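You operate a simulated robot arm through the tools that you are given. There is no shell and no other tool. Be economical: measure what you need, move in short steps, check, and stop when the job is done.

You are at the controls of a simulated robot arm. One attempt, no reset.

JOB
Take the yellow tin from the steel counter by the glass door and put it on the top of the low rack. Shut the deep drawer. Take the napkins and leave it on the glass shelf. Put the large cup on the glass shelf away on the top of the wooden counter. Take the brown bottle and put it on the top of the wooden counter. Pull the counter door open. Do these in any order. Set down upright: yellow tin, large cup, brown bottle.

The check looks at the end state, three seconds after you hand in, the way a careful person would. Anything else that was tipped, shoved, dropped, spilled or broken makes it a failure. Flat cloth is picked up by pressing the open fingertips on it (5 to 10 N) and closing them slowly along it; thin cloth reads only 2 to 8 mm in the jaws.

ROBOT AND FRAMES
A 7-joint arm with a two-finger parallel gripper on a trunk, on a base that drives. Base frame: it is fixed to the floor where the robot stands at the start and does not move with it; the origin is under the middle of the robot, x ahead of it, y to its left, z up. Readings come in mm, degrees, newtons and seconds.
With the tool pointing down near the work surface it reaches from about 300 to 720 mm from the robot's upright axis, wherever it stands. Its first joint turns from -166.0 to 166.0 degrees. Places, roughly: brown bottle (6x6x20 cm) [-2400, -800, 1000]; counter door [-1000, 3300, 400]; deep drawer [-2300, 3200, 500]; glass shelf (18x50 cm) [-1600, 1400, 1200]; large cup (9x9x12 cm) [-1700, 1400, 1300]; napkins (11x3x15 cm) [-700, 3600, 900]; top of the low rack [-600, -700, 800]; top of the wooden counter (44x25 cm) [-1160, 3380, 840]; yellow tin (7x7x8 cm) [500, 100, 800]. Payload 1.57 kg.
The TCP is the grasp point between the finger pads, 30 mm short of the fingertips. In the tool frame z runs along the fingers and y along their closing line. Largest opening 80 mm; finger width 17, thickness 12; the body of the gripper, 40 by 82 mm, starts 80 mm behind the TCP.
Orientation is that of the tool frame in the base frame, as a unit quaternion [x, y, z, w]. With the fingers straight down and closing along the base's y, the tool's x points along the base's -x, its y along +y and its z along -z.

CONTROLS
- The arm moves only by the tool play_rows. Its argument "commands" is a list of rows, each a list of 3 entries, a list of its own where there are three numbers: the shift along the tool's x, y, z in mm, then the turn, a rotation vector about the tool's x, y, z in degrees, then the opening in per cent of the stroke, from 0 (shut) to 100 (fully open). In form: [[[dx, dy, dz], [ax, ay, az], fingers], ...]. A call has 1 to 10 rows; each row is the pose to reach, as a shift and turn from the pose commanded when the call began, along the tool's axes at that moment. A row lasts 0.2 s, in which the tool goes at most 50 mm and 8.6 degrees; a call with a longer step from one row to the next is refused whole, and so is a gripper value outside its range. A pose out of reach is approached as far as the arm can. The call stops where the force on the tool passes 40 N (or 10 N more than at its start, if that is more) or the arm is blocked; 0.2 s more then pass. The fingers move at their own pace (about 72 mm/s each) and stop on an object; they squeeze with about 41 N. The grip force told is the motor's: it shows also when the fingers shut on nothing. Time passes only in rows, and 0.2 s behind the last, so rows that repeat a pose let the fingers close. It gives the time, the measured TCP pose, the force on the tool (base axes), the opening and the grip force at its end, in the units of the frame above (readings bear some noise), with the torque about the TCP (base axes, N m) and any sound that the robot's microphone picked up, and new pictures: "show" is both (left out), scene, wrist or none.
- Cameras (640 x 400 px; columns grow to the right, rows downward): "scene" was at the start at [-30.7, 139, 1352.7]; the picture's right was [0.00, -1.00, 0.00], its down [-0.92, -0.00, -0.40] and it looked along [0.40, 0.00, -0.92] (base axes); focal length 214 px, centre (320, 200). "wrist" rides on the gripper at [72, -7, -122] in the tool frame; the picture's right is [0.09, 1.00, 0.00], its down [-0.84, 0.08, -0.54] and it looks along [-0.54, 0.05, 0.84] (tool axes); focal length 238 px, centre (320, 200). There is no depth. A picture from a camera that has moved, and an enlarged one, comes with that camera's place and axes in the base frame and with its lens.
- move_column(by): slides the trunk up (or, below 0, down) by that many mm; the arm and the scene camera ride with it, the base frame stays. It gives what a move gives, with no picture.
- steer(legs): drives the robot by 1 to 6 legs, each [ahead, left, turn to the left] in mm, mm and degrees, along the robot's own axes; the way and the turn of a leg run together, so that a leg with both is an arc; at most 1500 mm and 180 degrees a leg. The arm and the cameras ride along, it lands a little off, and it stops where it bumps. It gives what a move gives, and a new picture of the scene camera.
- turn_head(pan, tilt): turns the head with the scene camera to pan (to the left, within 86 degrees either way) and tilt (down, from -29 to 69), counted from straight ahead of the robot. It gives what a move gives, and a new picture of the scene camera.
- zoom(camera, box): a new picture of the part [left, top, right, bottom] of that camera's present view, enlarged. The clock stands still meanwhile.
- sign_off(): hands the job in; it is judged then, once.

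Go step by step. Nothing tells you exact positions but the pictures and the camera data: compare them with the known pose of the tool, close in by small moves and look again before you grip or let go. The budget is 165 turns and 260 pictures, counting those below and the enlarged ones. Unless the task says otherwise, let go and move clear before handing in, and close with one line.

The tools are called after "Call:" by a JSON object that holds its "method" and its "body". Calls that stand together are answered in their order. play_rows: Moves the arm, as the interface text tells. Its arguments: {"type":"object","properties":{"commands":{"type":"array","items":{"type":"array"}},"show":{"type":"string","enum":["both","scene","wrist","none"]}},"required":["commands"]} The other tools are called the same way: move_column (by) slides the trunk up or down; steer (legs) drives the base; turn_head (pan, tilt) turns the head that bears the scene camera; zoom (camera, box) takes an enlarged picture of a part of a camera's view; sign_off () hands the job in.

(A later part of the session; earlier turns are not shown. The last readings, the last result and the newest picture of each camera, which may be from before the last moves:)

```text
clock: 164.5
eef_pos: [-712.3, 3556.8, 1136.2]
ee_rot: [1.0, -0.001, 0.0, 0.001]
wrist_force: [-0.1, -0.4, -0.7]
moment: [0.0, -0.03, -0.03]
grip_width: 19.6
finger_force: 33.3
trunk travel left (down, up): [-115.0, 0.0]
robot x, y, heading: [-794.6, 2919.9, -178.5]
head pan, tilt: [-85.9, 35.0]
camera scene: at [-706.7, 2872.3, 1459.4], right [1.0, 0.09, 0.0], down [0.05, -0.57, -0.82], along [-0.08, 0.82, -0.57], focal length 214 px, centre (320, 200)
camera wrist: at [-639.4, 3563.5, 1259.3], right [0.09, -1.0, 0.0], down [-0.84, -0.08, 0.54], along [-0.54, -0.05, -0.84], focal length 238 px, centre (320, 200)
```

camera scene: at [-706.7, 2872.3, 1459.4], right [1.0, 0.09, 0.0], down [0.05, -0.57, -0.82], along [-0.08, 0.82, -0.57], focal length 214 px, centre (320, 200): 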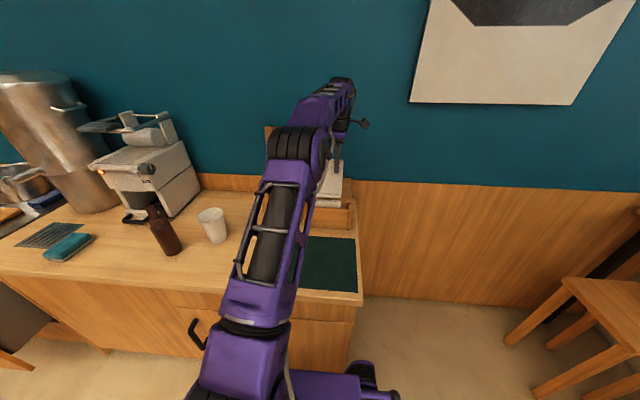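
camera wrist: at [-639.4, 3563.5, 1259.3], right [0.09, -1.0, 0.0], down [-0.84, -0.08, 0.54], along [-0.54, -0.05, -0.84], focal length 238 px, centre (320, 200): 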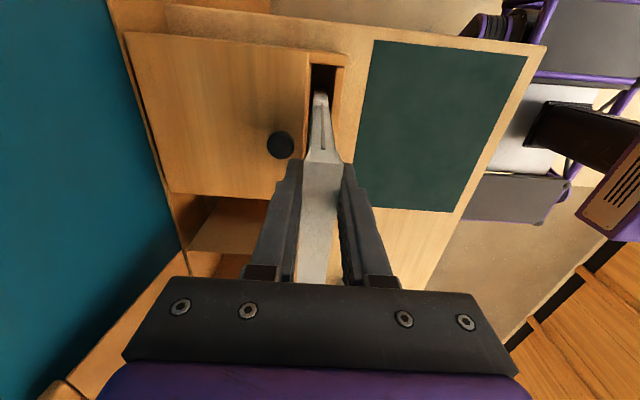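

The napkins are out, bottom at z≈985, above the box wall. I'll raise a touch more and back the whole base away sideways, then look at the glass shelf from this side.

Call:
{"method": "play_rows", "body": {"commands": [[[0, 0, -15], [0, 0, 0], 0], [[0, 0, -15], [0, 0, 0], 0]], "show": "none"}}

Call:
{"method": "steer", "body": {"legs": [[0, 420, 0]]}}

Call:
{"method": "turn_head", "body": {"pan": 60, "tilt": 20}}

```text
clock: 165.1
eef_pos: [-711.3, 3557.1, 1153.0]
ee_rot: [1.0, -0.002, 0.0, 0.001]
wrist_force: [0.2, -1.1, 0.6]
moment: [0.03, -0.01, 0.0]
grip_width: 19.4
finger_force: 33.5
trunk travel left (down, up): [-115.0, 0.0]
robot x, y, heading: [-796.3, 2922.3, -178.8]
head pan, tilt: [-85.9, 35.0]
```

```text
clock: 169.7
eef_pos: [-699.0, 3130.0, 1151.9]
ee_rot: [1.0, -0.005, 0.0, 0.0]
wrist_force: [0.0, -1.0, -0.5]
moment: [0.01, -0.04, 0.0]
grip_width: 19.7
finger_force: 33.4
trunk travel left (down, up): [-115.0, 0.0]
robot x, y, heading: [-783.4, 2494.8, -179.2]
head pan, tilt: [-85.9, 35.0]
camera scene: at [-699.2, 2444.1, 1459.4], right [1.0, 0.09, 0.0], down [0.05, -0.57, -0.82], along [-0.07, 0.82, -0.57], focal length 214 px, centre (320, 200)
```

scene: 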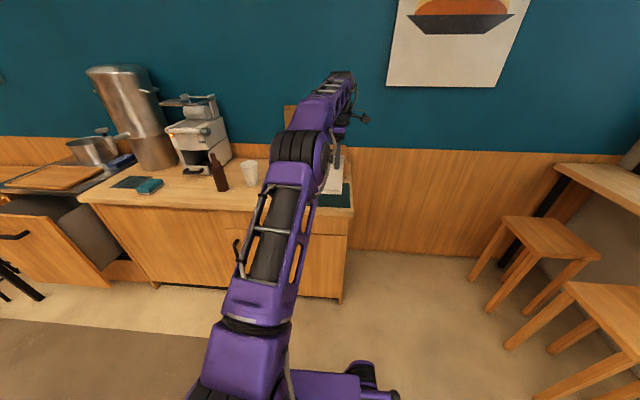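

```text
clock: 172.0
eef_pos: [-699.8, 3129.7, 1152.0]
ee_rot: [1.0, -0.004, 0.001, 0.0]
wrist_force: [0.0, -0.4, 0.2]
moment: [-0.01, -0.01, -0.02]
grip_width: 19.6
finger_force: 33.3
trunk travel left (down, up): [-115.0, 0.0]
robot x, y, heading: [-781.2, 2496.8, -179.1]
head pan, tilt: [60.0, 20.0]
camera scene: at [-737.1, 2275.1, 1483.2], right [-0.87, 0.49, 0.0], down [0.17, 0.3, -0.94], along [-0.46, -0.82, -0.34], focal length 214 px, centre (320, 200)
```

scene: 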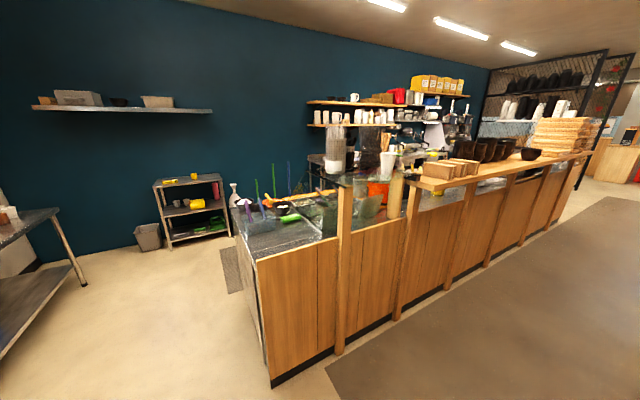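

Call:
{"method": "zoom", "body": {"camera": "scene", "box": [230, 100, 450, 240]}}

```text
2.86 times, centred on (340, 170) of scene
camera zoom: at [-737.1, 2275.1, 1483.2], right [-0.87, 0.49, 0.0], down [0.17, 0.3, -0.94], along [-0.46, -0.82, -0.34], focal length 613 px, centre (263, 286)
```

zoom: 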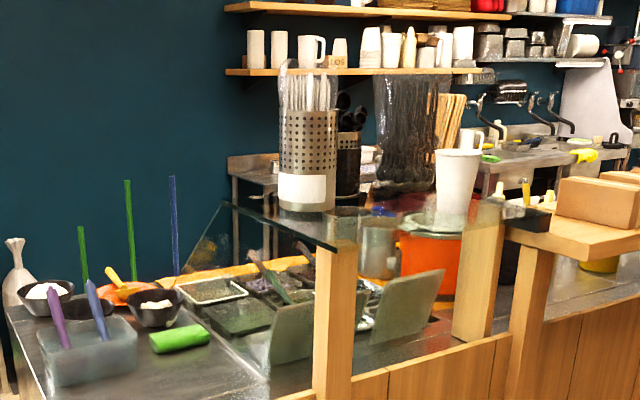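

Glass top is z≈1200, x −1321…≈−1720, north edge y≈1506; the large cup stands at [−1683, 1400], a straw canister at [−1437, 1218]. I'll retract, raise, and turn the jaws so the napkins' thin side lies along the shelf.

Call:
{"method": "play_rows", "body": {"commands": [[[-28, 26, -22], [0, 0, 8.5], 0], [[-57, 52, -44], [0, 0, 17], 0], [[-85, 78, -66], [0, 0, 25.5], 0], [[-114, 104, -88], [0, 0, 34], 0], [[-142, 130, -110], [0, 0, 42.5], 0], [[-171, 157, -132], [0, 0, 51], 0], [[-200, 183, -154], [0, 0, 59.5], 0], [[-228, 209, -176], [0, 0, 68], 0], [[-257, 235, -198], [0, 0, 76.5], 0], [[-285, 261, -220], [0, 0, 85], 0]]}}

```text
clock: 174.2
eef_pos: [-983.2, 2868.9, 1372.1]
ee_rot: [0.734, -0.679, -0.001, 0.001]
wrist_force: [0.9, 0.2, -0.5]
moment: [-0.03, -0.01, -0.01]
grip_width: 19.7
finger_force: 33.2
trunk travel left (down, up): [-115.0, 0.0]
robot x, y, heading: [-778.8, 2491.9, -179.0]
head pan, tilt: [60.0, 20.0]
camera scene: at [-737.1, 2275.0, 1483.2], right [-0.87, 0.49, 0.0], down [0.17, 0.3, -0.94], along [-0.46, -0.82, -0.34], focal length 214 px, centre (320, 200)
camera wrist: at [-971.0, 2798.3, 1494.6], right [-0.99, -0.17, 0.0], down [-0.14, 0.83, 0.54], along [-0.09, 0.53, -0.84], focal length 238 px, centre (320, 200)
```

scene: 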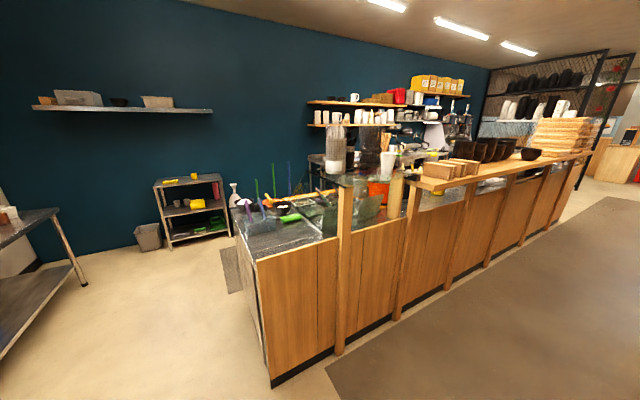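
wrist: 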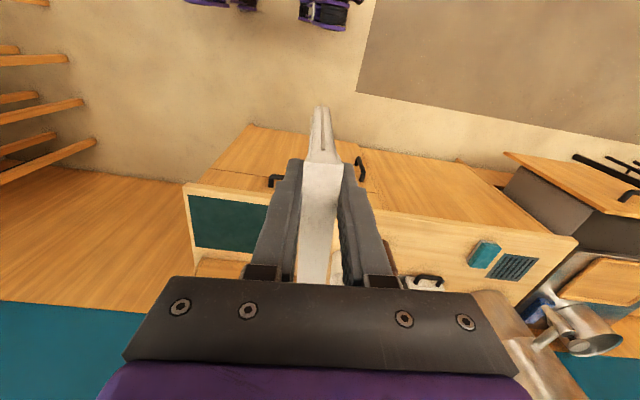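

Turning to heading 0 and moving to the north side of the glass shelf, with the shelf on my right.

Call:
{"method": "steer", "body": {"legs": [[0, 0, 179], [-700, 0, 0], [0, -500, 0]]}}

Call:
{"method": "turn_head", "body": {"pan": -86, "tilt": 30}}

```text
clock: 190.6
eef_pos: [-1285.2, 1607.0, 1372.1]
ee_rot: [0.686, 0.728, 0.0, 0.0]
wrist_force: [0.5, -0.3, 0.3]
moment: [-0.01, 0.02, 0.0]
grip_width: 19.6
finger_force: 33.3
trunk travel left (down, up): [-115.0, 0.0]
robot x, y, heading: [-1479.2, 1983.6, -0.3]
head pan, tilt: [60.0, 20.0]
camera scene: at [-1519.3, 2204.1, 1483.2], right [0.86, -0.5, 0.0], down [-0.17, -0.3, -0.94], along [0.47, 0.81, -0.34], focal length 214 px, centre (320, 200)
```

scene: 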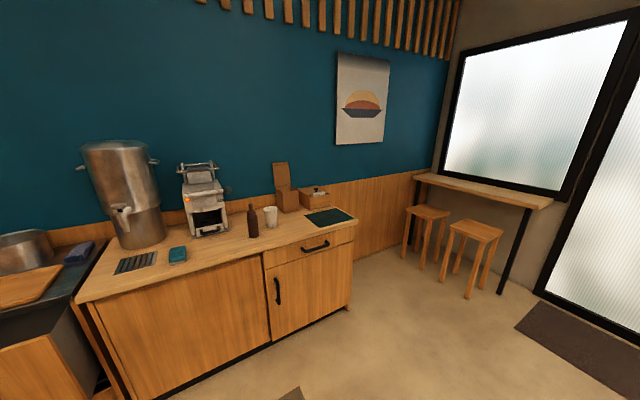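

```text
clock: 192.9
eef_pos: [-1284.8, 1605.4, 1371.8]
ee_rot: [0.686, 0.727, 0.001, 0.0]
wrist_force: [0.2, -0.5, -0.2]
moment: [-0.02, 0.0, -0.01]
grip_width: 19.8
finger_force: 33.4
trunk travel left (down, up): [-115.0, 0.0]
robot x, y, heading: [-1478.9, 1982.6, -0.2]
head pan, tilt: [-85.9, 30.0]
camera scene: at [-1560.2, 2033.4, 1467.2], right [-1.0, -0.07, 0.0], down [-0.03, 0.5, -0.87], along [0.06, -0.86, -0.5], focal length 214 px, centre (320, 200)
```

scene: 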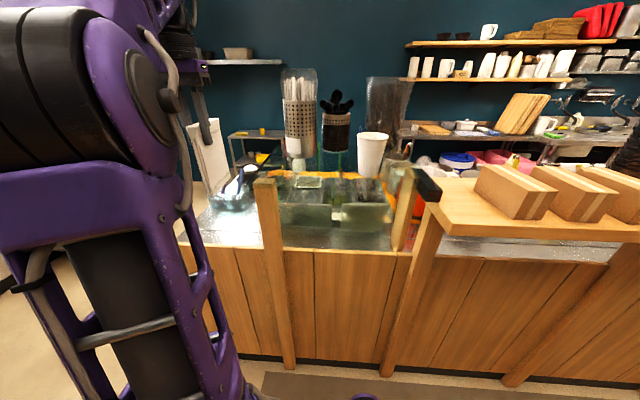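

I'll raise the napkins a bit for clearance, then step 105 mm closer to the shelf.

Call:
{"method": "play_rows", "body": {"commands": [[[0, 0, -25], [0, 0, 5], 0], [[0, 0, -25], [0, 0, 5], 0]], "show": "none"}}

Call:
{"method": "steer", "body": {"legs": [[0, -105, 0]]}}

```text
clock: 193.5
eef_pos: [-1285.7, 1607.4, 1395.6]
ee_rot: [0.718, 0.696, 0.0, 0.0]
wrist_force: [0.5, 0.6, -0.2]
moment: [0.0, 0.01, -0.01]
grip_width: 19.5
finger_force: 33.1
trunk travel left (down, up): [-115.0, 0.0]
robot x, y, heading: [-1475.6, 1981.3, -0.3]
head pan, tilt: [-85.9, 30.0]
```

```text
clock: 195.2
eef_pos: [-1286.7, 1497.9, 1394.6]
ee_rot: [0.717, 0.697, 0.001, 0.001]
wrist_force: [-0.1, 1.0, -0.7]
moment: [-0.01, 0.01, -0.01]
grip_width: 19.7
finger_force: 33.4
trunk travel left (down, up): [-115.0, 0.0]
robot x, y, heading: [-1477.9, 1874.8, -0.2]
head pan, tilt: [-85.9, 30.0]
camera scene: at [-1560.7, 1925.1, 1467.2], right [-1.0, -0.07, 0.0], down [-0.03, 0.5, -0.87], along [0.06, -0.86, -0.5], focal length 214 px, centre (320, 200)
```

scene: 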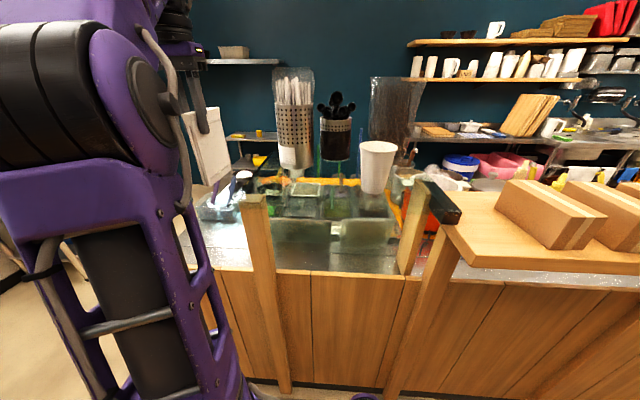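

Now move the napkins over the shelf to x≈−1430.

Call:
{"method": "play_rows", "body": {"commands": [[[-16, -35, 0], [0, 0, 0], 0], [[-32, -70, 0], [0, 0, 0], 0], [[-48, -105, 0], [0, 0, 0], 0], [[-65, -141, 0], [0, 0, 0], 0], [[-65, -141, 0], [0, 0, 0], 0]]}}

```text
clock: 196.4
eef_pos: [-1431.0, 1440.5, 1393.1]
ee_rot: [0.716, 0.698, 0.0, 0.001]
wrist_force: [0.1, -0.1, 0.2]
moment: [-0.01, -0.04, 0.01]
grip_width: 19.4
finger_force: 33.7
trunk travel left (down, up): [-115.0, 0.0]
robot x, y, heading: [-1480.0, 1875.8, -0.5]
head pan, tilt: [-85.9, 30.0]
camera scene: at [-1560.9, 1925.0, 1467.2], right [-1.0, -0.07, 0.0], down [-0.03, 0.5, -0.87], along [0.06, -0.86, -0.5], focal length 214 px, centre (320, 200)
camera wrist: at [-1434.4, 1513.2, 1515.2], right [1.0, 0.06, 0.0], down [0.05, -0.84, 0.54], along [0.04, -0.54, -0.84], focal length 238 px, centre (320, 200)
```

scene: 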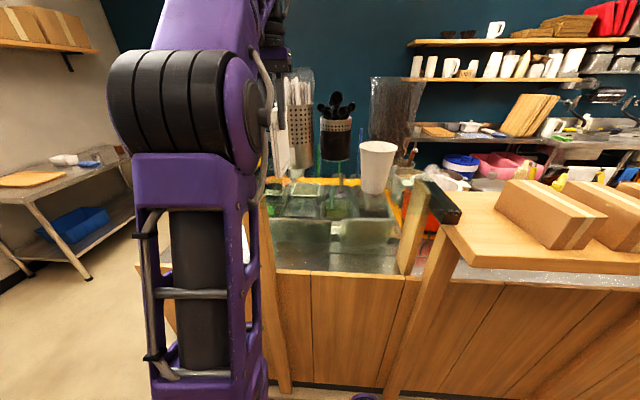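
wrist: 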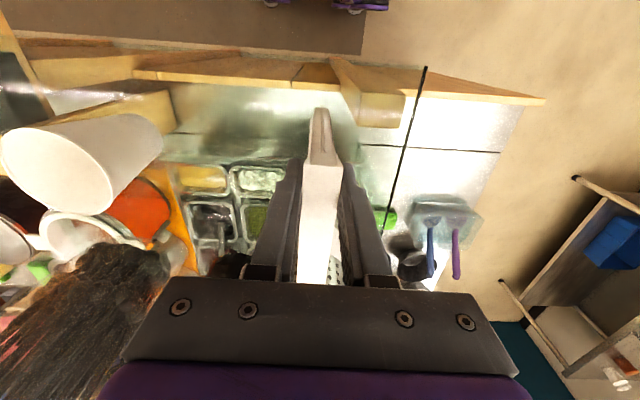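

The napkins hang over free glass, east of the cup and north of the canister. Lowering gently.

Call:
{"method": "play_rows", "body": {"commands": [[[0, 0, 10], [0, 0, 0], 0], [[0, 0, 20], [0, 0, 0], 0], [[0, 0, 25], [0, 0, 0], 0], [[0, 0, 28], [0, 0, 0], 0], [[0, 0, 31], [0, 0, 0], 0], [[0, 0, 33], [0, 0, 0], 0], [[0, 0, 35], [0, 0, 0], 0], [[0, 0, 35], [0, 0, 0], 0]]}}

```text
clock: 198.2
eef_pos: [-1428.6, 1436.8, 1361.5]
ee_rot: [0.717, 0.697, 0.001, 0.001]
wrist_force: [-0.1, -0.6, 0.2]
moment: [0.01, -0.03, -0.02]
grip_width: 19.7
finger_force: 33.9
trunk travel left (down, up): [-115.0, 0.0]
robot x, y, heading: [-1481.2, 1873.2, -0.4]
head pan, tilt: [-85.9, 30.0]
camera scene: at [-1560.7, 1925.2, 1467.2], right [-1.0, -0.07, 0.0], down [-0.03, 0.5, -0.87], along [0.06, -0.86, -0.5], focal length 214 px, centre (320, 200)
camera wrist: at [-1433.3, 1509.8, 1482.5], right [1.0, 0.06, 0.0], down [0.05, -0.84, 0.54], along [0.04, -0.54, -0.84], focal length 238 px, centre (320, 200)
```

scene: 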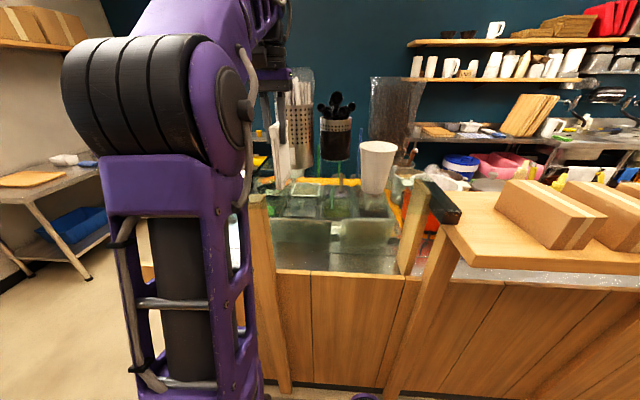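
wrist: 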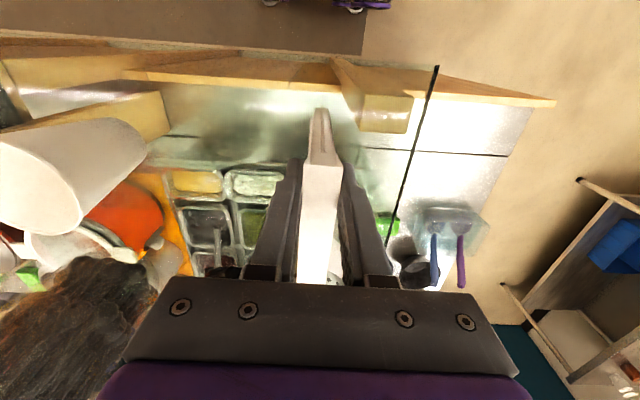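

Call:
{"method": "play_rows", "body": {"commands": [[[0, 0, 2], [0, 0, 0], 0], [[0, 0, 4], [0, 0, 0], 0], [[0, 0, 6], [0, 0, 0], 0], [[0, 0, 8], [0, 0, 0], 0], [[0, 0, 10], [0, 0, 0], 0], [[0, 0, 12], [0, 0, 0], 0], [[0, 0, 12], [0, 0, 0], 0]], "show": "none"}}

```text
clock: 199.8
eef_pos: [-1429.7, 1439.0, 1348.4]
ee_rot: [0.717, 0.697, 0.0, 0.0]
wrist_force: [-0.3, 0.5, 0.5]
moment: [-0.03, -0.01, 0.01]
grip_width: 19.7
finger_force: 33.2
trunk travel left (down, up): [-115.0, 0.0]
robot x, y, heading: [-1478.0, 1875.6, -0.3]
head pan, tilt: [-85.9, 30.0]
```

Call:
{"method": "play_rows", "body": {"commands": [[[0, 0, 2], [0, 0, 0], 0], [[0, 0, 4], [0, 0, 0], 0], [[0, 0, 6], [0, 0, 0], 0], [[0, 0, 8], [0, 0, 0], 0], [[0, 0, 9], [0, 0, 0], 0], [[0, 0, 9], [0, 0, 0], 0]], "show": "wrist"}}

```text
clock: 201.2
eef_pos: [-1429.9, 1437.7, 1339.5]
ee_rot: [0.717, 0.697, 0.0, 0.001]
wrist_force: [0.4, -0.5, 1.4]
moment: [-0.11, -0.03, 0.03]
grip_width: 19.5
finger_force: 33.7
trunk travel left (down, up): [-115.0, 0.0]
robot x, y, heading: [-1474.3, 1879.3, -0.3]
head pan, tilt: [-85.9, 30.0]
camera wrist: at [-1433.9, 1510.1, 1462.2], right [1.0, 0.06, 0.0], down [0.05, -0.84, 0.54], along [0.04, -0.54, -0.84], focal length 238 px, centre (320, 200)
```

wrist: 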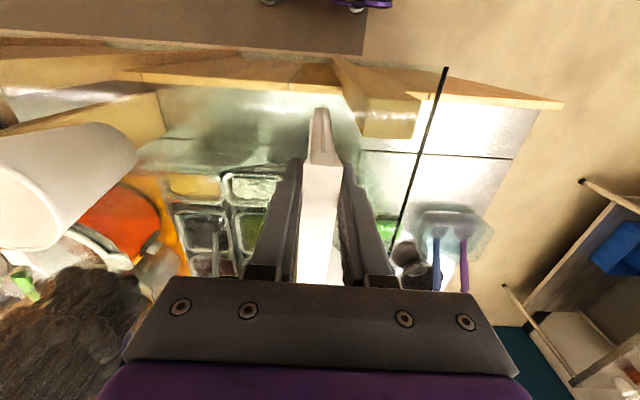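

A hint of contact begins (moment −0.11). A few more small steps.

Call:
{"method": "play_rows", "body": {"commands": [[[0, 0, 2], [0, 0, 0], 0], [[0, 0, 4], [0, 0, 0], 0], [[0, 0, 4], [0, 0, 0], 0]], "show": "scene"}}

```text
clock: 202.0
eef_pos: [-1430.8, 1439.8, 1335.8]
ee_rot: [0.717, 0.697, 0.0, 0.002]
wrist_force: [-0.1, -2.4, 30.8]
moment: [-0.1, 0.03, 0.02]
grip_width: 19.7
finger_force: 33.7
trunk travel left (down, up): [-115.0, 0.0]
robot x, y, heading: [-1478.0, 1874.0, -0.4]
head pan, tilt: [-85.9, 30.0]
camera scene: at [-1560.9, 1926.5, 1467.3], right [-1.0, -0.07, 0.0], down [-0.03, 0.5, -0.87], along [0.06, -0.86, -0.5], focal length 214 px, centre (320, 200)
```

scene: 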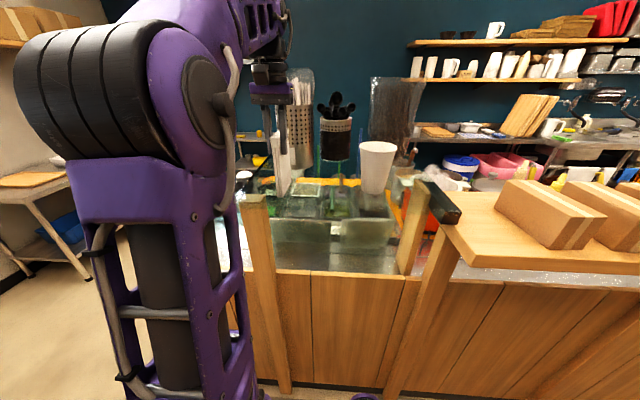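

Firm flat contact. I'll ease the load, open slightly and watch whether it stands.

Call:
{"method": "play_rows", "body": {"commands": [[[0, 0, -3], [0, 0, 0], 0], [[0, 0, -3], [0, 0, 0], 30], [[0, 0, -3], [0, 0, 0], 40], [[0, 0, -3], [0, 0, 0], 45], [[0, 0, -3], [0, 0, 0], 45]], "show": "wrist"}}

```text
clock: 203.2
eef_pos: [-1429.3, 1438.8, 1337.3]
ee_rot: [0.717, 0.697, 0.0, 0.001]
wrist_force: [0.4, 1.1, 0.3]
moment: [0.02, 0.03, -0.03]
grip_width: 36.1
finger_force: 0.0
trunk travel left (down, up): [-115.0, 0.0]
robot x, y, heading: [-1478.0, 1872.8, -0.1]
head pan, tilt: [-85.9, 30.0]
camera wrist: at [-1433.5, 1510.4, 1459.4], right [1.0, 0.06, 0.0], down [0.05, -0.84, 0.54], along [0.04, -0.54, -0.84], focal length 238 px, centre (320, 200)
```

wrist: 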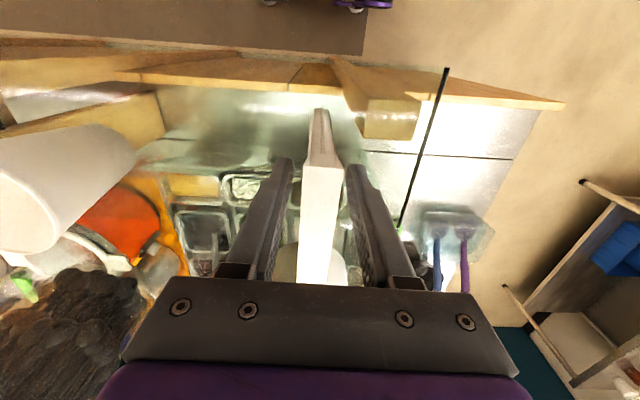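

It stands on its own. Rising straight up, then pulling back.

Call:
{"method": "play_rows", "body": {"commands": [[[0, 0, 0], [0, 0, 0], 60], [[0, 0, -15], [0, 0, 0], 60], [[0, 0, -40], [0, 0, 0], 60], [[0, 0, -65], [0, 0, 0], 60], [[25, 0, -75], [0, 0, 0], 60], [[60, 0, -75], [0, 0, 0], 60], [[100, 0, -75], [0, 0, 0], 60]]}}

```text
clock: 204.8
eef_pos: [-1427.1, 1538.7, 1412.8]
ee_rot: [0.717, 0.697, 0.0, 0.0]
wrist_force: [-1.3, 0.0, 0.2]
moment: [-0.03, -0.08, 0.04]
grip_width: 47.8
finger_force: 0.1
out of reach, approached as far as the arm can: row 4, 5
trunk travel left (down, up): [-115.0, 0.0]
robot x, y, heading: [-1475.5, 1875.2, -0.4]
head pan, tilt: [-85.9, 30.0]
camera scene: at [-1561.0, 1925.3, 1467.1], right [-1.0, -0.07, 0.0], down [-0.03, 0.5, -0.87], along [0.06, -0.86, -0.5], focal length 214 px, centre (320, 200)
camera wrist: at [-1430.7, 1610.4, 1535.7], right [1.0, 0.06, 0.0], down [0.05, -0.84, 0.54], along [0.03, -0.54, -0.84], focal length 238 px, centre (320, 200)
```

scene: 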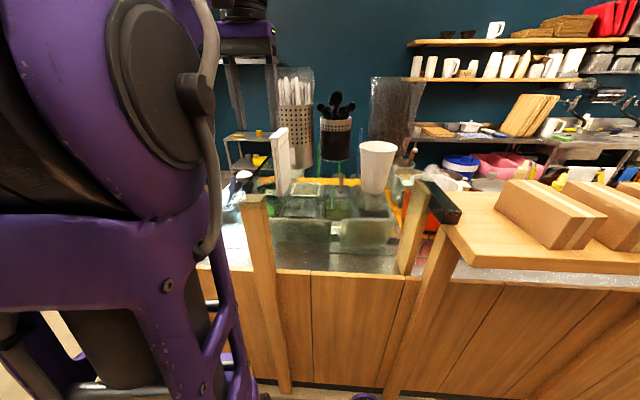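
wrist: 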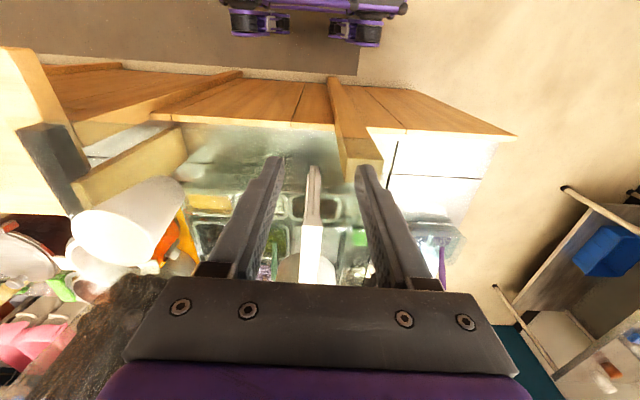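

The napkins stand on the glass shelf. Next the large cup: its rim (90 mm) is wider than the jaws, so I'll grip its lower, narrower part with the tool tilted about 45°, coming from the north. First reposition the base in front of it.

Call:
{"method": "steer", "body": {"legs": [[0, 110, 0], [-205, 0, 0]]}}

Call:
{"method": "zoom", "body": {"camera": "scene", "box": [200, 90, 440, 260]}}

```text
clock: 207.7
eef_pos: [-1635.8, 1649.6, 1412.5]
ee_rot: [0.719, 0.696, 0.0, 0.001]
wrist_force: [0.4, 0.3, 0.3]
moment: [0.03, -0.04, 0.01]
grip_width: 47.8
finger_force: 0.0
trunk travel left (down, up): [-115.0, 0.0]
robot x, y, heading: [-1686.1, 1989.7, -0.7]
head pan, tilt: [-85.9, 30.0]
camera scene: at [-1767.7, 2037.6, 1467.1], right [-1.0, -0.06, 0.0], down [-0.03, 0.5, -0.87], along [0.05, -0.86, -0.5], focal length 214 px, centre (320, 200)
```

scene: 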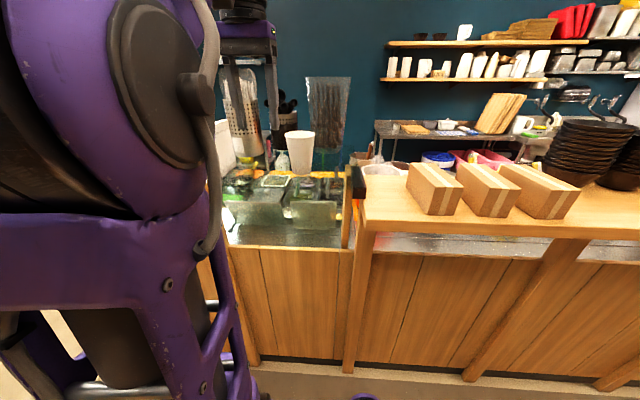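

```text
2.35 times, centred on (320, 175) of scene
camera zoom: at [-1767.7, 2037.6, 1467.1], right [-1.0, -0.06, 0.0], down [-0.03, 0.5, -0.87], along [0.05, -0.86, -0.5], focal length 505 px, centre (320, 259)
```

zoom: 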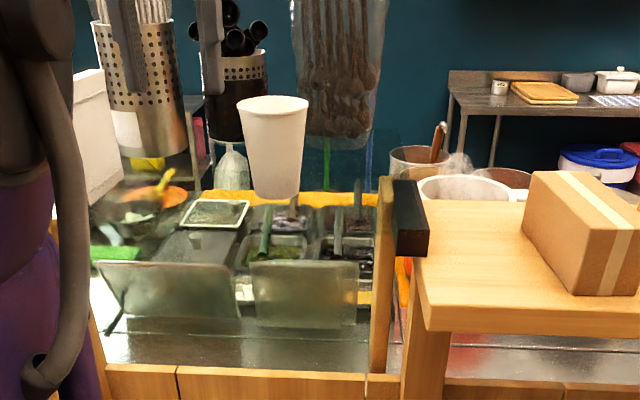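

The cup base is about [−1677, 1405, 1200]. I'll back off 100 mm and tilt the tool 45° while moving in front of the cup.

Call:
{"method": "steer", "body": {"legs": [[0, 100, 0]]}}

Call:
{"method": "play_rows", "body": {"commands": [[[-30, -6, 10], [0, -7, 0], 100], [[-60, -12, 24], [0, -14, 0], 100], [[-90, -18, 38], [0, -21, 0], 100], [[-120, -24, 52], [0, -28, 0], 100], [[-150, -30, 66], [0, -35, 0], 100], [[-180, -36, 80], [0, -42, 0], 100], [[-190, -36, 82], [0, -45, 0], 100], [[-190, -36, 82], [0, -45, 0], 100]]}}

```text
clock: 209.4
eef_pos: [-1633.6, 1751.5, 1413.4]
ee_rot: [0.72, 0.694, 0.0, 0.0]
wrist_force: [-0.5, -0.3, -0.2]
moment: [0.01, 0.03, 0.02]
grip_width: 48.1
finger_force: 0.1
trunk travel left (down, up): [-115.0, 0.0]
robot x, y, heading: [-1681.6, 2090.2, -0.5]
head pan, tilt: [-85.9, 30.0]
camera scene: at [-1766.5, 2139.6, 1467.1], right [-1.0, -0.06, 0.0], down [-0.03, 0.5, -0.87], along [0.05, -0.86, -0.5], focal length 214 px, centre (320, 200)
```

scene: 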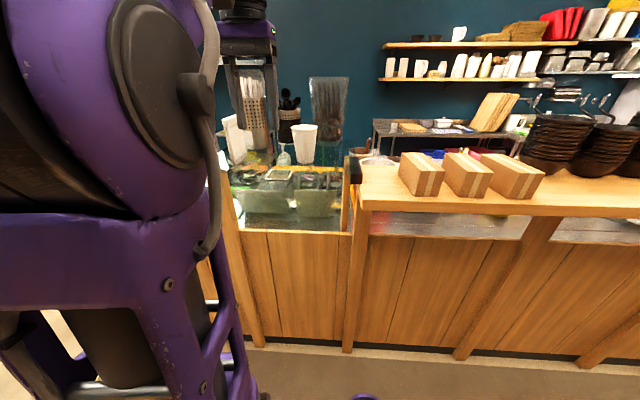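

```text
clock: 211.2
eef_pos: [-1678.7, 1563.8, 1330.5]
ee_rot: [0.664, 0.642, -0.275, 0.267]
wrist_force: [0.7, 0.1, -0.1]
moment: [0.01, 0.0, 0.0]
grip_width: 80.0
finger_force: 0.1
trunk travel left (down, up): [-115.0, 0.0]
robot x, y, heading: [-1681.7, 2088.2, -0.9]
head pan, tilt: [-85.9, 30.0]
camera scene: at [-1766.5, 2139.6, 1467.1], right [-1.0, -0.06, 0.0], down [-0.03, 0.5, -0.87], along [0.05, -0.86, -0.5], focal length 214 px, centre (320, 200)
camera wrist: at [-1679.4, 1700.4, 1364.8], right [1.0, 0.03, -0.06], down [0.07, -0.21, 0.97], along [0.02, -0.98, -0.21], focal length 238 px, centre (320, 200)
```

scene: 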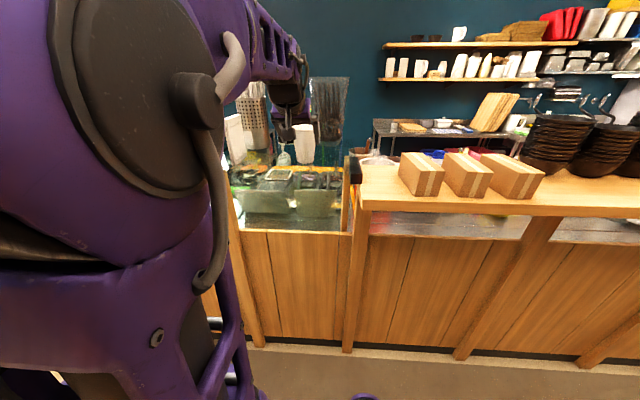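
wrist: 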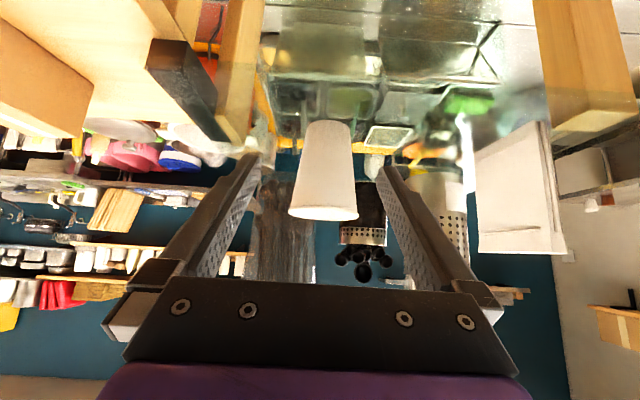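

The cup axis is at about [−1667, 1403], base z≈1195, rim 1317. I'll lower in front of the glass edge and slide in halfway, then check alignment.

Call:
{"method": "play_rows", "body": {"commands": [[[22, 4, 21], [0, 0, 0], 100], [[43, 8, 42], [0, 0, 0], 100], [[62, 12, 61], [0, 0, 0], 100], [[34, 13, 89], [0, 0, 0], 100], [[6, 14, 118], [0, 0, 0], 100], [[6, 14, 118], [0, 0, 0], 100]]}}

```text
clock: 212.6
eef_pos: [-1669.0, 1482.4, 1245.2]
ee_rot: [0.664, 0.642, -0.275, 0.266]
wrist_force: [-1.7, -0.2, 0.4]
moment: [0.0, 0.01, 0.02]
grip_width: 80.0
finger_force: 0.1
trunk travel left (down, up): [-115.0, 0.0]
robot x, y, heading: [-1681.1, 2091.9, -0.6]
head pan, tilt: [-85.9, 30.0]
camera scene: at [-1766.4, 2139.3, 1467.2], right [-1.0, -0.06, 0.0], down [-0.03, 0.5, -0.87], along [0.05, -0.86, -0.5], focal length 214 px, centre (320, 200)
camera wrist: at [-1670.3, 1618.7, 1280.8], right [1.0, 0.03, -0.06], down [0.07, -0.21, 0.97], along [0.02, -0.98, -0.21], focal length 238 px, centre (320, 200)
```

scene: 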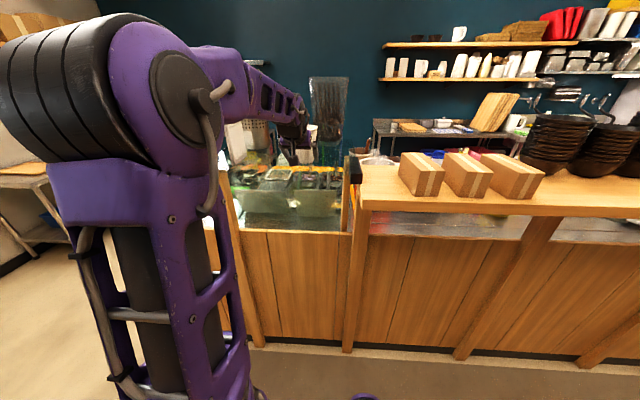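
wrist: 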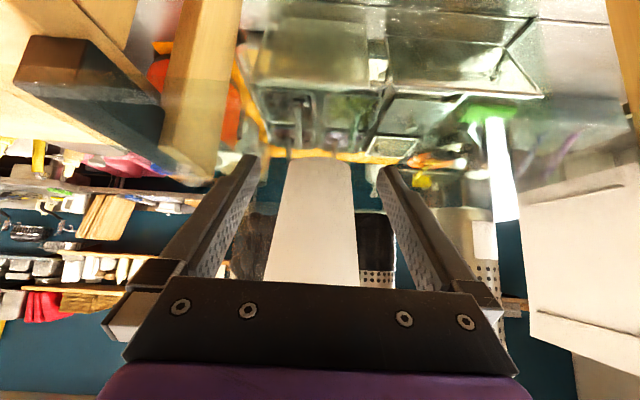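

Aligned within a couple of mm (cup centre x≈−1670). Sliding in the last 80 mm.

Call:
{"method": "play_rows", "body": {"commands": [[[-14, 0, 15], [0, 0, 0], 100], [[-27, 1, 29], [0, 0, 0], 100], [[-41, 1, 44], [0, 0, 0], 100], [[-54, 1.5, 58], [0, 0, 0], 100], [[-54, 1.5, 58], [0, 0, 0], 100]], "show": "wrist"}}

```text
clock: 213.8
eef_pos: [-1668.1, 1403.9, 1240.5]
ee_rot: [0.664, 0.643, -0.273, 0.266]
wrist_force: [0.0, 0.7, 0.9]
moment: [-0.01, 0.02, 0.0]
grip_width: 80.1
finger_force: 0.0
trunk travel left (down, up): [-115.0, 0.0]
robot x, y, heading: [-1686.5, 2092.3, -0.7]
head pan, tilt: [-85.9, 30.0]
camera wrist: at [-1669.0, 1541.0, 1276.2], right [1.0, 0.03, -0.06], down [0.07, -0.21, 0.97], along [0.02, -0.98, -0.21], focal length 238 px, centre (320, 200)
```

wrist: 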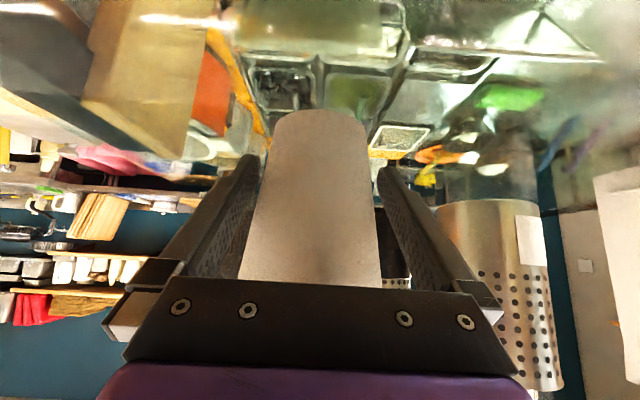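

Cup is between the fingers, slightly left; shift 3 mm and close.

Call:
{"method": "play_rows", "body": {"commands": [[[0, -3, 0], [0, 0, 0], 100], [[0, -3, 0], [0, 0, 0], 92], [[0, -3, 0], [0, 0, 0], 85], [[0, -3, 0], [0, 0, 0], 60], [[0, -3, 0], [0, 0, 0], 60], [[0, -3, 0], [0, 0, 0], 60]], "show": "wrist"}}

```text
clock: 215.2
eef_pos: [-1671.0, 1404.0, 1239.8]
ee_rot: [0.665, 0.642, -0.275, 0.266]
wrist_force: [1.1, -0.2, 2.5]
moment: [-0.05, -0.04, 0.01]
grip_width: 67.7
finger_force: 40.3
trunk travel left (down, up): [-115.0, 0.0]
robot x, y, heading: [-1683.6, 2086.0, -0.9]
head pan, tilt: [-85.9, 30.0]
camera wrist: at [-1671.8, 1541.2, 1276.0], right [1.0, 0.03, -0.06], down [0.07, -0.21, 0.97], along [0.02, -0.98, -0.21], focal length 238 px, centre (320, 200)
```

wrist: 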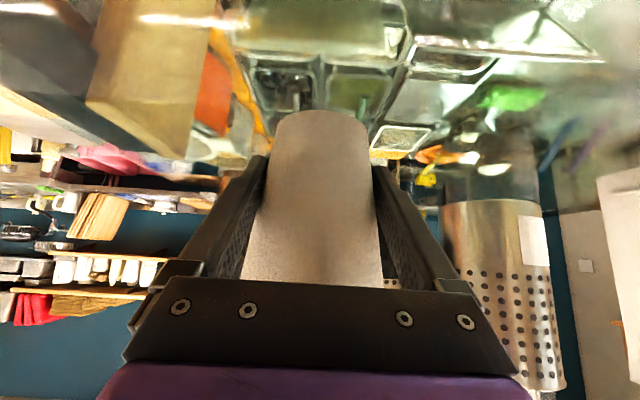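

Gripped at 68 mm. Lift straight up 60 mm and pull back from the shelf.

Call:
{"method": "play_rows", "body": {"commands": [[[-7, 0, -7], [0, 0, 0], 0], [[-21, 0, -21], [0, 0, 0], 0], [[-42, 0, -42], [0, 0, 0], 0], [[-42, 0, -42], [0, 0, 0], 0], [[-14, -1, -70], [0, 0, 0], 0], [[15, -3, -99], [0, 0, 0], 0], [[43, -4, -127], [0, 0, 0], 0], [[71, -5, -156], [0, 0, 0], 0], [[99, -6, -184], [0, 0, 0], 0], [[99, -6, -184], [0, 0, 0], 0]]}}

```text
clock: 217.4
eef_pos: [-1669.1, 1600.1, 1290.2]
ee_rot: [0.666, 0.644, -0.274, 0.257]
wrist_force: [0.5, 0.5, -0.5]
moment: [0.03, -0.03, 0.0]
grip_width: 67.8
finger_force: 41.8
trunk travel left (down, up): [-115.0, 0.0]
robot x, y, heading: [-1684.5, 2090.0, -0.5]
head pan, tilt: [-85.9, 30.0]
camera scene: at [-1758.0, 2139.4, 1472.0], right [-0.99, -0.15, 0.0], down [-0.07, 0.45, -0.89], along [0.13, -0.88, -0.45], focal length 214 px, centre (320, 200)
camera wrist: at [-1670.0, 1737.4, 1328.8], right [1.0, 0.03, -0.08], down [0.08, -0.23, 0.97], along [0.01, -0.97, -0.23], focal length 238 px, centre (320, 200)
```

scene: 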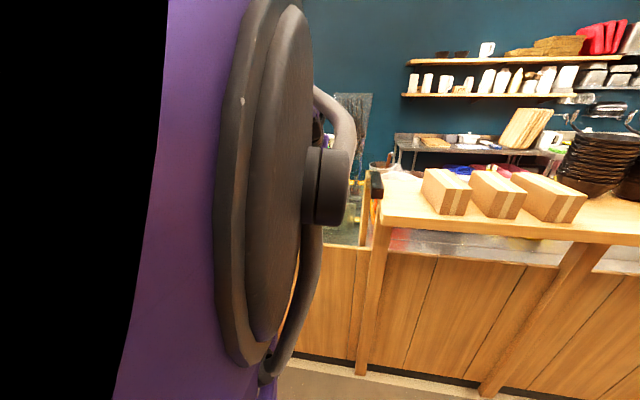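
wrist: 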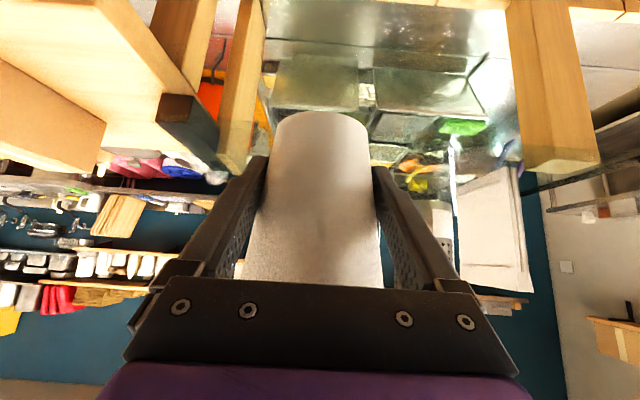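

The cup is held, but my elbow is pressing the head. I'll ease the arm forward 60 mm (still clear above the glass), turn the head away and back the base off.

Call:
{"method": "play_rows", "body": {"commands": [[[-21, 1, 21], [0, 0, 0], 0], [[-46, 2, 39], [0, 0, 0], 0], [[-46, 2, 39], [0, 0, 0], 0]], "show": "none"}}

Call:
{"method": "turn_head", "body": {"pan": 0, "tilt": 25}}

Call:
{"method": "steer", "body": {"legs": [[0, 280, 0]]}}

```text
clock: 218.2
eef_pos: [-1669.9, 1545.1, 1305.2]
ee_rot: [0.664, 0.642, -0.275, 0.267]
wrist_force: [0.5, 0.0, -0.8]
moment: [-0.02, 0.02, -0.03]
grip_width: 67.5
finger_force: 41.2
trunk travel left (down, up): [-115.0, 0.0]
robot x, y, heading: [-1685.7, 2087.7, -0.9]
head pan, tilt: [-85.9, 30.0]
```

```text
clock: 219.8
eef_pos: [-1668.9, 1543.6, 1302.4]
ee_rot: [0.664, 0.643, -0.274, 0.265]
wrist_force: [0.0, -0.3, -1.2]
moment: [0.04, 0.03, 0.01]
grip_width: 67.5
finger_force: 41.1
trunk travel left (down, up): [-115.0, 0.0]
robot x, y, heading: [-1684.8, 2088.4, -0.2]
head pan, tilt: [0.0, 25.0]
camera scene: at [-1682.3, 2207.5, 1475.7], right [-0.24, -0.97, 0.0], down [-0.4, 0.1, -0.91], along [0.88, -0.22, -0.42], focal length 214 px, centre (320, 200)
```

scene: 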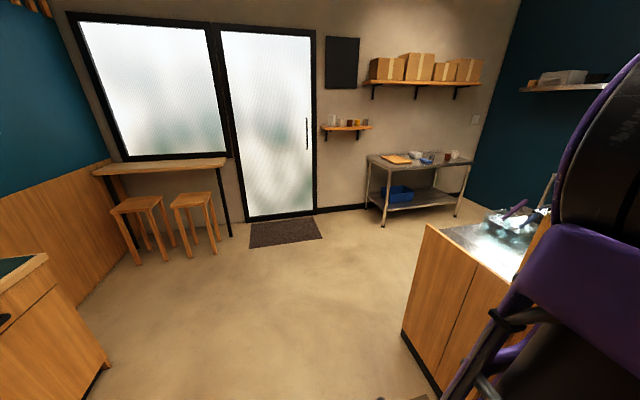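

```text
clock: 223.1
eef_pos: [-1665.0, 1825.1, 1303.1]
ee_rot: [0.664, 0.642, -0.275, 0.265]
wrist_force: [0.2, 0.1, -0.2]
moment: [0.0, 0.01, 0.02]
grip_width: 67.5
finger_force: 40.7
trunk travel left (down, up): [-115.0, 0.0]
robot x, y, heading: [-1682.0, 2369.2, -0.7]
head pan, tilt: [0.0, 25.0]
camera scene: at [-1679.2, 2488.1, 1477.0], right [-0.24, -0.97, 0.0], down [-0.39, 0.1, -0.91], along [0.89, -0.22, -0.4], focal length 214 px, centre (320, 200)
```

scene: 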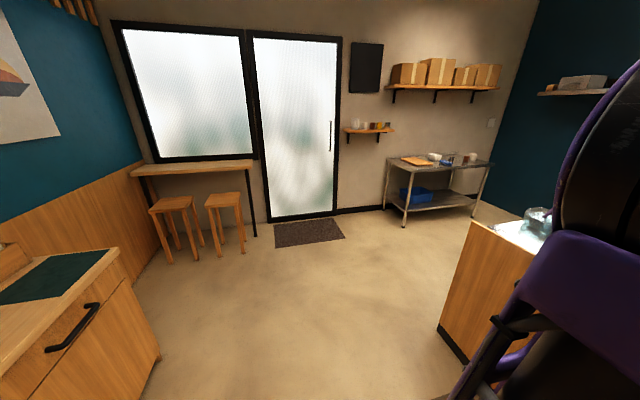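

Good. Turn to heading 180 and move to the wooden counter with it on my right.

Call:
{"method": "steer", "body": {"legs": [[0, 0, 180], [-665, 0, 0], [0, -280, 0]]}}

Call:
{"method": "turn_head", "body": {"pan": -70, "tilt": 40}}

```text
clock: 237.1
eef_pos: [-993.1, 3159.0, 1302.2]
ee_rot: [-0.627, 0.679, 0.258, 0.281]
wrist_force: [-0.7, 0.1, -0.9]
moment: [0.01, 0.0, 0.02]
grip_width: 66.5
finger_force: 41.4
trunk travel left (down, up): [-115.0, 0.0]
robot x, y, heading: [-1004.6, 2612.2, 176.8]
head pan, tilt: [0.0, 25.0]
camera scene: at [-1010.0, 2492.0, 1479.2], right [0.27, 0.96, 0.0], down [0.37, -0.1, -0.92], along [-0.89, 0.25, -0.38], focal length 214 px, centre (320, 200)
```

scene: 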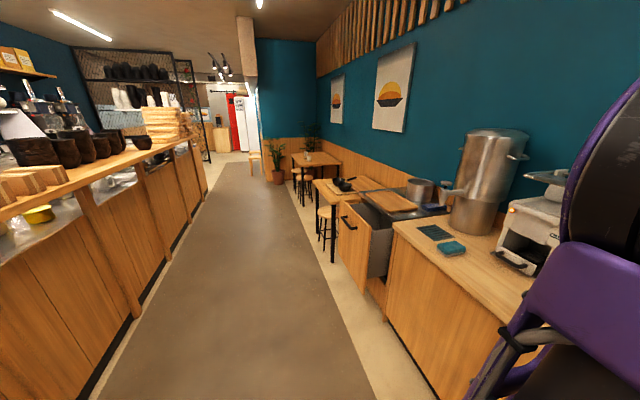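

```text
clock: 238.5
eef_pos: [-992.8, 3158.0, 1302.8]
ee_rot: [-0.628, 0.679, 0.258, 0.281]
wrist_force: [-0.7, -0.2, -0.3]
moment: [-0.02, -0.04, -0.03]
grip_width: 66.2
finger_force: 41.3
trunk travel left (down, up): [-115.0, 0.0]
robot x, y, heading: [-1002.6, 2613.2, 176.5]
head pan, tilt: [-70.0, 40.0]
camera scene: at [-945.3, 2548.3, 1451.8], right [0.96, 0.29, 0.0], down [0.19, -0.62, -0.77], along [-0.22, 0.73, -0.64], focal length 214 px, centre (320, 200)
```

scene: 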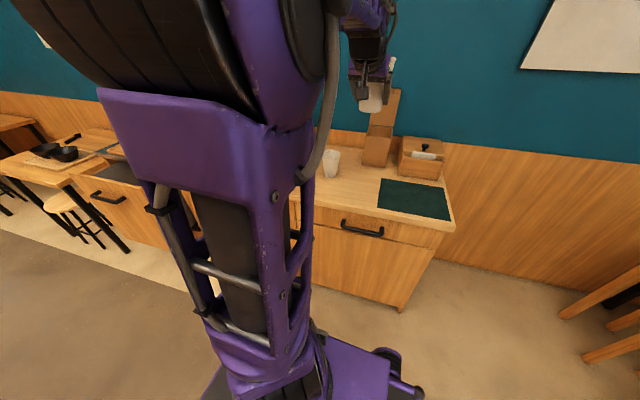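

Let me zoom to check the counter and the napkin box.

Call:
{"method": "zoom", "body": {"camera": "scene", "box": [310, 80, 470, 250]}}

Call:
{"method": "steer", "body": {"legs": [[0, 0, 3.3], [0, -110, 0]]}}

```text
2.35 times, centred on (390, 165) of scene
camera zoom: at [-945.3, 2548.3, 1451.8], right [0.96, 0.29, 0.0], down [0.19, -0.62, -0.77], along [-0.22, 0.73, -0.64], focal length 505 px, centre (155, 282)
```

zoom: 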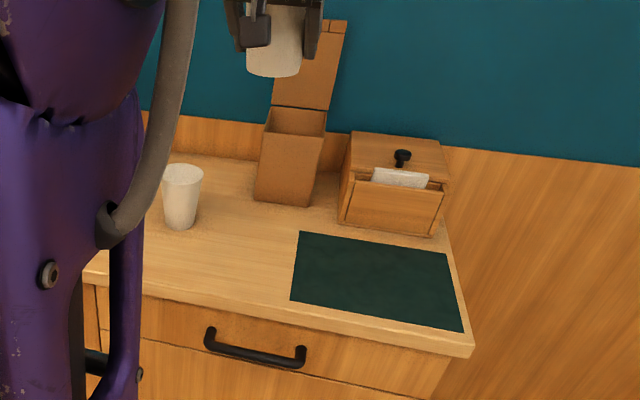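

```text
clock: 240.7
eef_pos: [-1026.6, 3268.9, 1303.1]
ee_rot: [-0.648, 0.66, 0.267, 0.272]
wrist_force: [-0.4, -0.4, 0.2]
moment: [-0.05, 0.04, 0.03]
grip_width: 66.1
finger_force: 41.2
trunk travel left (down, up): [-115.0, 0.0]
robot x, y, heading: [-1001.4, 2720.3, -179.9]
head pan, tilt: [-70.0, 40.0]
camera scene: at [-941.8, 2661.4, 1451.8], right [0.94, 0.35, 0.0], down [0.22, -0.6, -0.77], along [-0.27, 0.72, -0.64], focal length 214 px, centre (320, 200)
```

scene: 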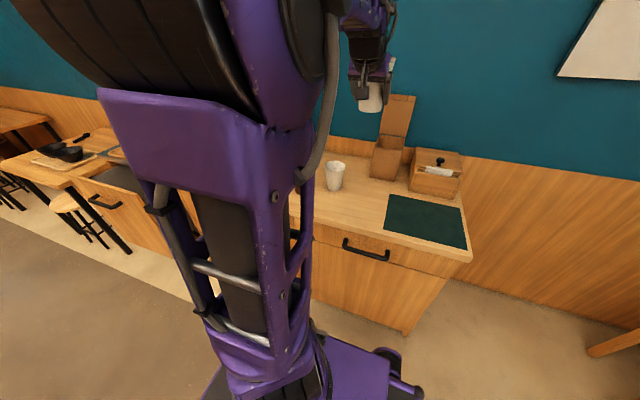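

The cup hangs in front of the free counter area. I'll lower the trunk fully, then move forward 80 mm to [−1030, 3349] and down.

Call:
{"method": "move_column", "body": {"by": -115}}

Call:
{"method": "play_rows", "body": {"commands": [[[-28, 2, 28], [0, 0, 0], 0], [[-57, 4, 56], [0, 0, 0], 0], [[-29, 4, 84], [0, 0, 0], 0], [[0, 4, 113], [0, 0, 0], 0], [[28, 4, 141], [0, 0, 0], 0], [[56, 4, 170], [0, 0, 0], 0], [[84, 4, 198], [0, 0, 0], 0], [[84, 4, 198], [0, 0, 0], 0]]}}

```text
clock: 242.1
eef_pos: [-1025.8, 3267.9, 1187.9]
ee_rot: [-0.648, 0.66, 0.266, 0.272]
wrist_force: [0.3, 0.0, 0.3]
moment: [0.01, -0.03, -0.02]
grip_width: 66.1
finger_force: 41.3
trunk travel left (down, up): [0.0, 115.0]
robot x, y, heading: [-1003.4, 2721.7, -179.5]
head pan, tilt: [-70.0, 40.0]
```

```text
clock: 243.9
eef_pos: [-1029.2, 3345.8, 990.7]
ee_rot: [-0.648, 0.66, 0.266, 0.272]
wrist_force: [0.4, 1.0, 0.0]
moment: [0.05, 0.0, -0.01]
grip_width: 65.9
finger_force: 40.8
trunk travel left (down, up): [0.0, 115.0]
robot x, y, heading: [-1003.1, 2723.5, -179.9]
head pan, tilt: [-70.0, 40.0]
camera scene: at [-941.8, 2661.4, 1336.8], right [0.94, 0.35, 0.0], down [0.22, -0.6, -0.77], along [-0.27, 0.72, -0.64], focal length 214 px, centre (320, 200)
camera wrist: at [-1024.4, 3208.8, 1026.6], right [-1.0, -0.05, -0.07], down [-0.07, 0.21, 0.97], along [-0.03, 0.98, -0.22], focal length 238 px, centre (320, 200)
```

scene: 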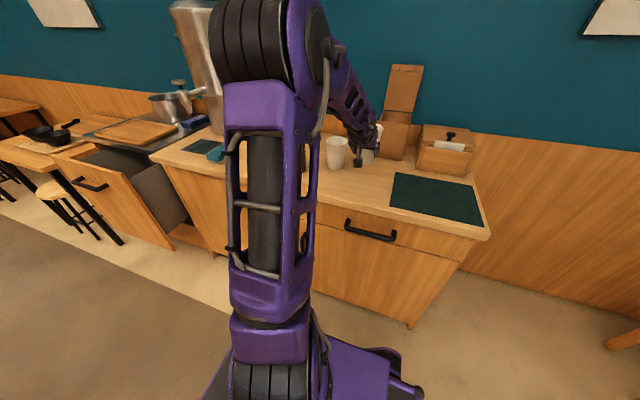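
wrist: 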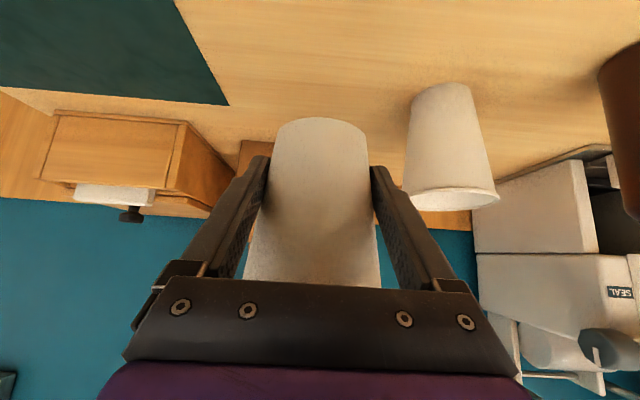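

Clear of the white cup by ~40 mm. Lowering 85 mm, then gently to touch.

Call:
{"method": "play_rows", "body": {"commands": [[[21, 0, 21], [0, 0, 0], 0], [[42, 0, 43], [0, 0, 0], 0], [[56, 0, 57], [0, 0, 0], 0], [[60, 0, 60], [0, 0, 0], 0], [[60, 0, 60], [0, 0, 0], 0]], "show": "wrist"}}

```text
clock: 245.1
eef_pos: [-1030.2, 3346.0, 906.0]
ee_rot: [-0.648, 0.66, 0.267, 0.272]
wrist_force: [-0.6, 0.3, 0.3]
moment: [-0.01, 0.01, 0.02]
grip_width: 65.9
finger_force: 40.9
trunk travel left (down, up): [0.0, 115.0]
robot x, y, heading: [-1003.4, 2722.5, -179.8]
head pan, tilt: [-70.0, 40.0]
camera wrist: at [-1025.0, 3209.0, 941.0], right [-1.0, -0.05, -0.07], down [-0.08, 0.21, 0.97], along [-0.03, 0.98, -0.22], focal length 238 px, centre (320, 200)
```

wrist: 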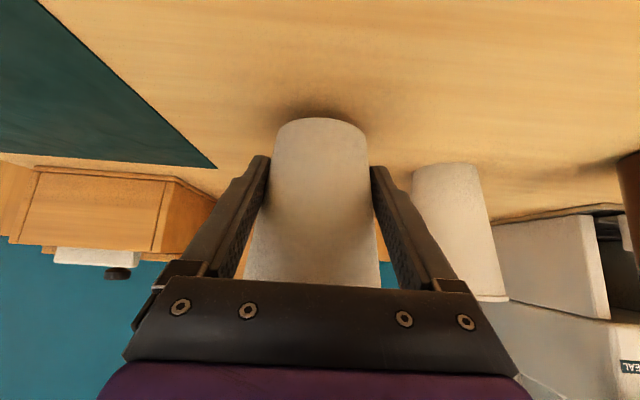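

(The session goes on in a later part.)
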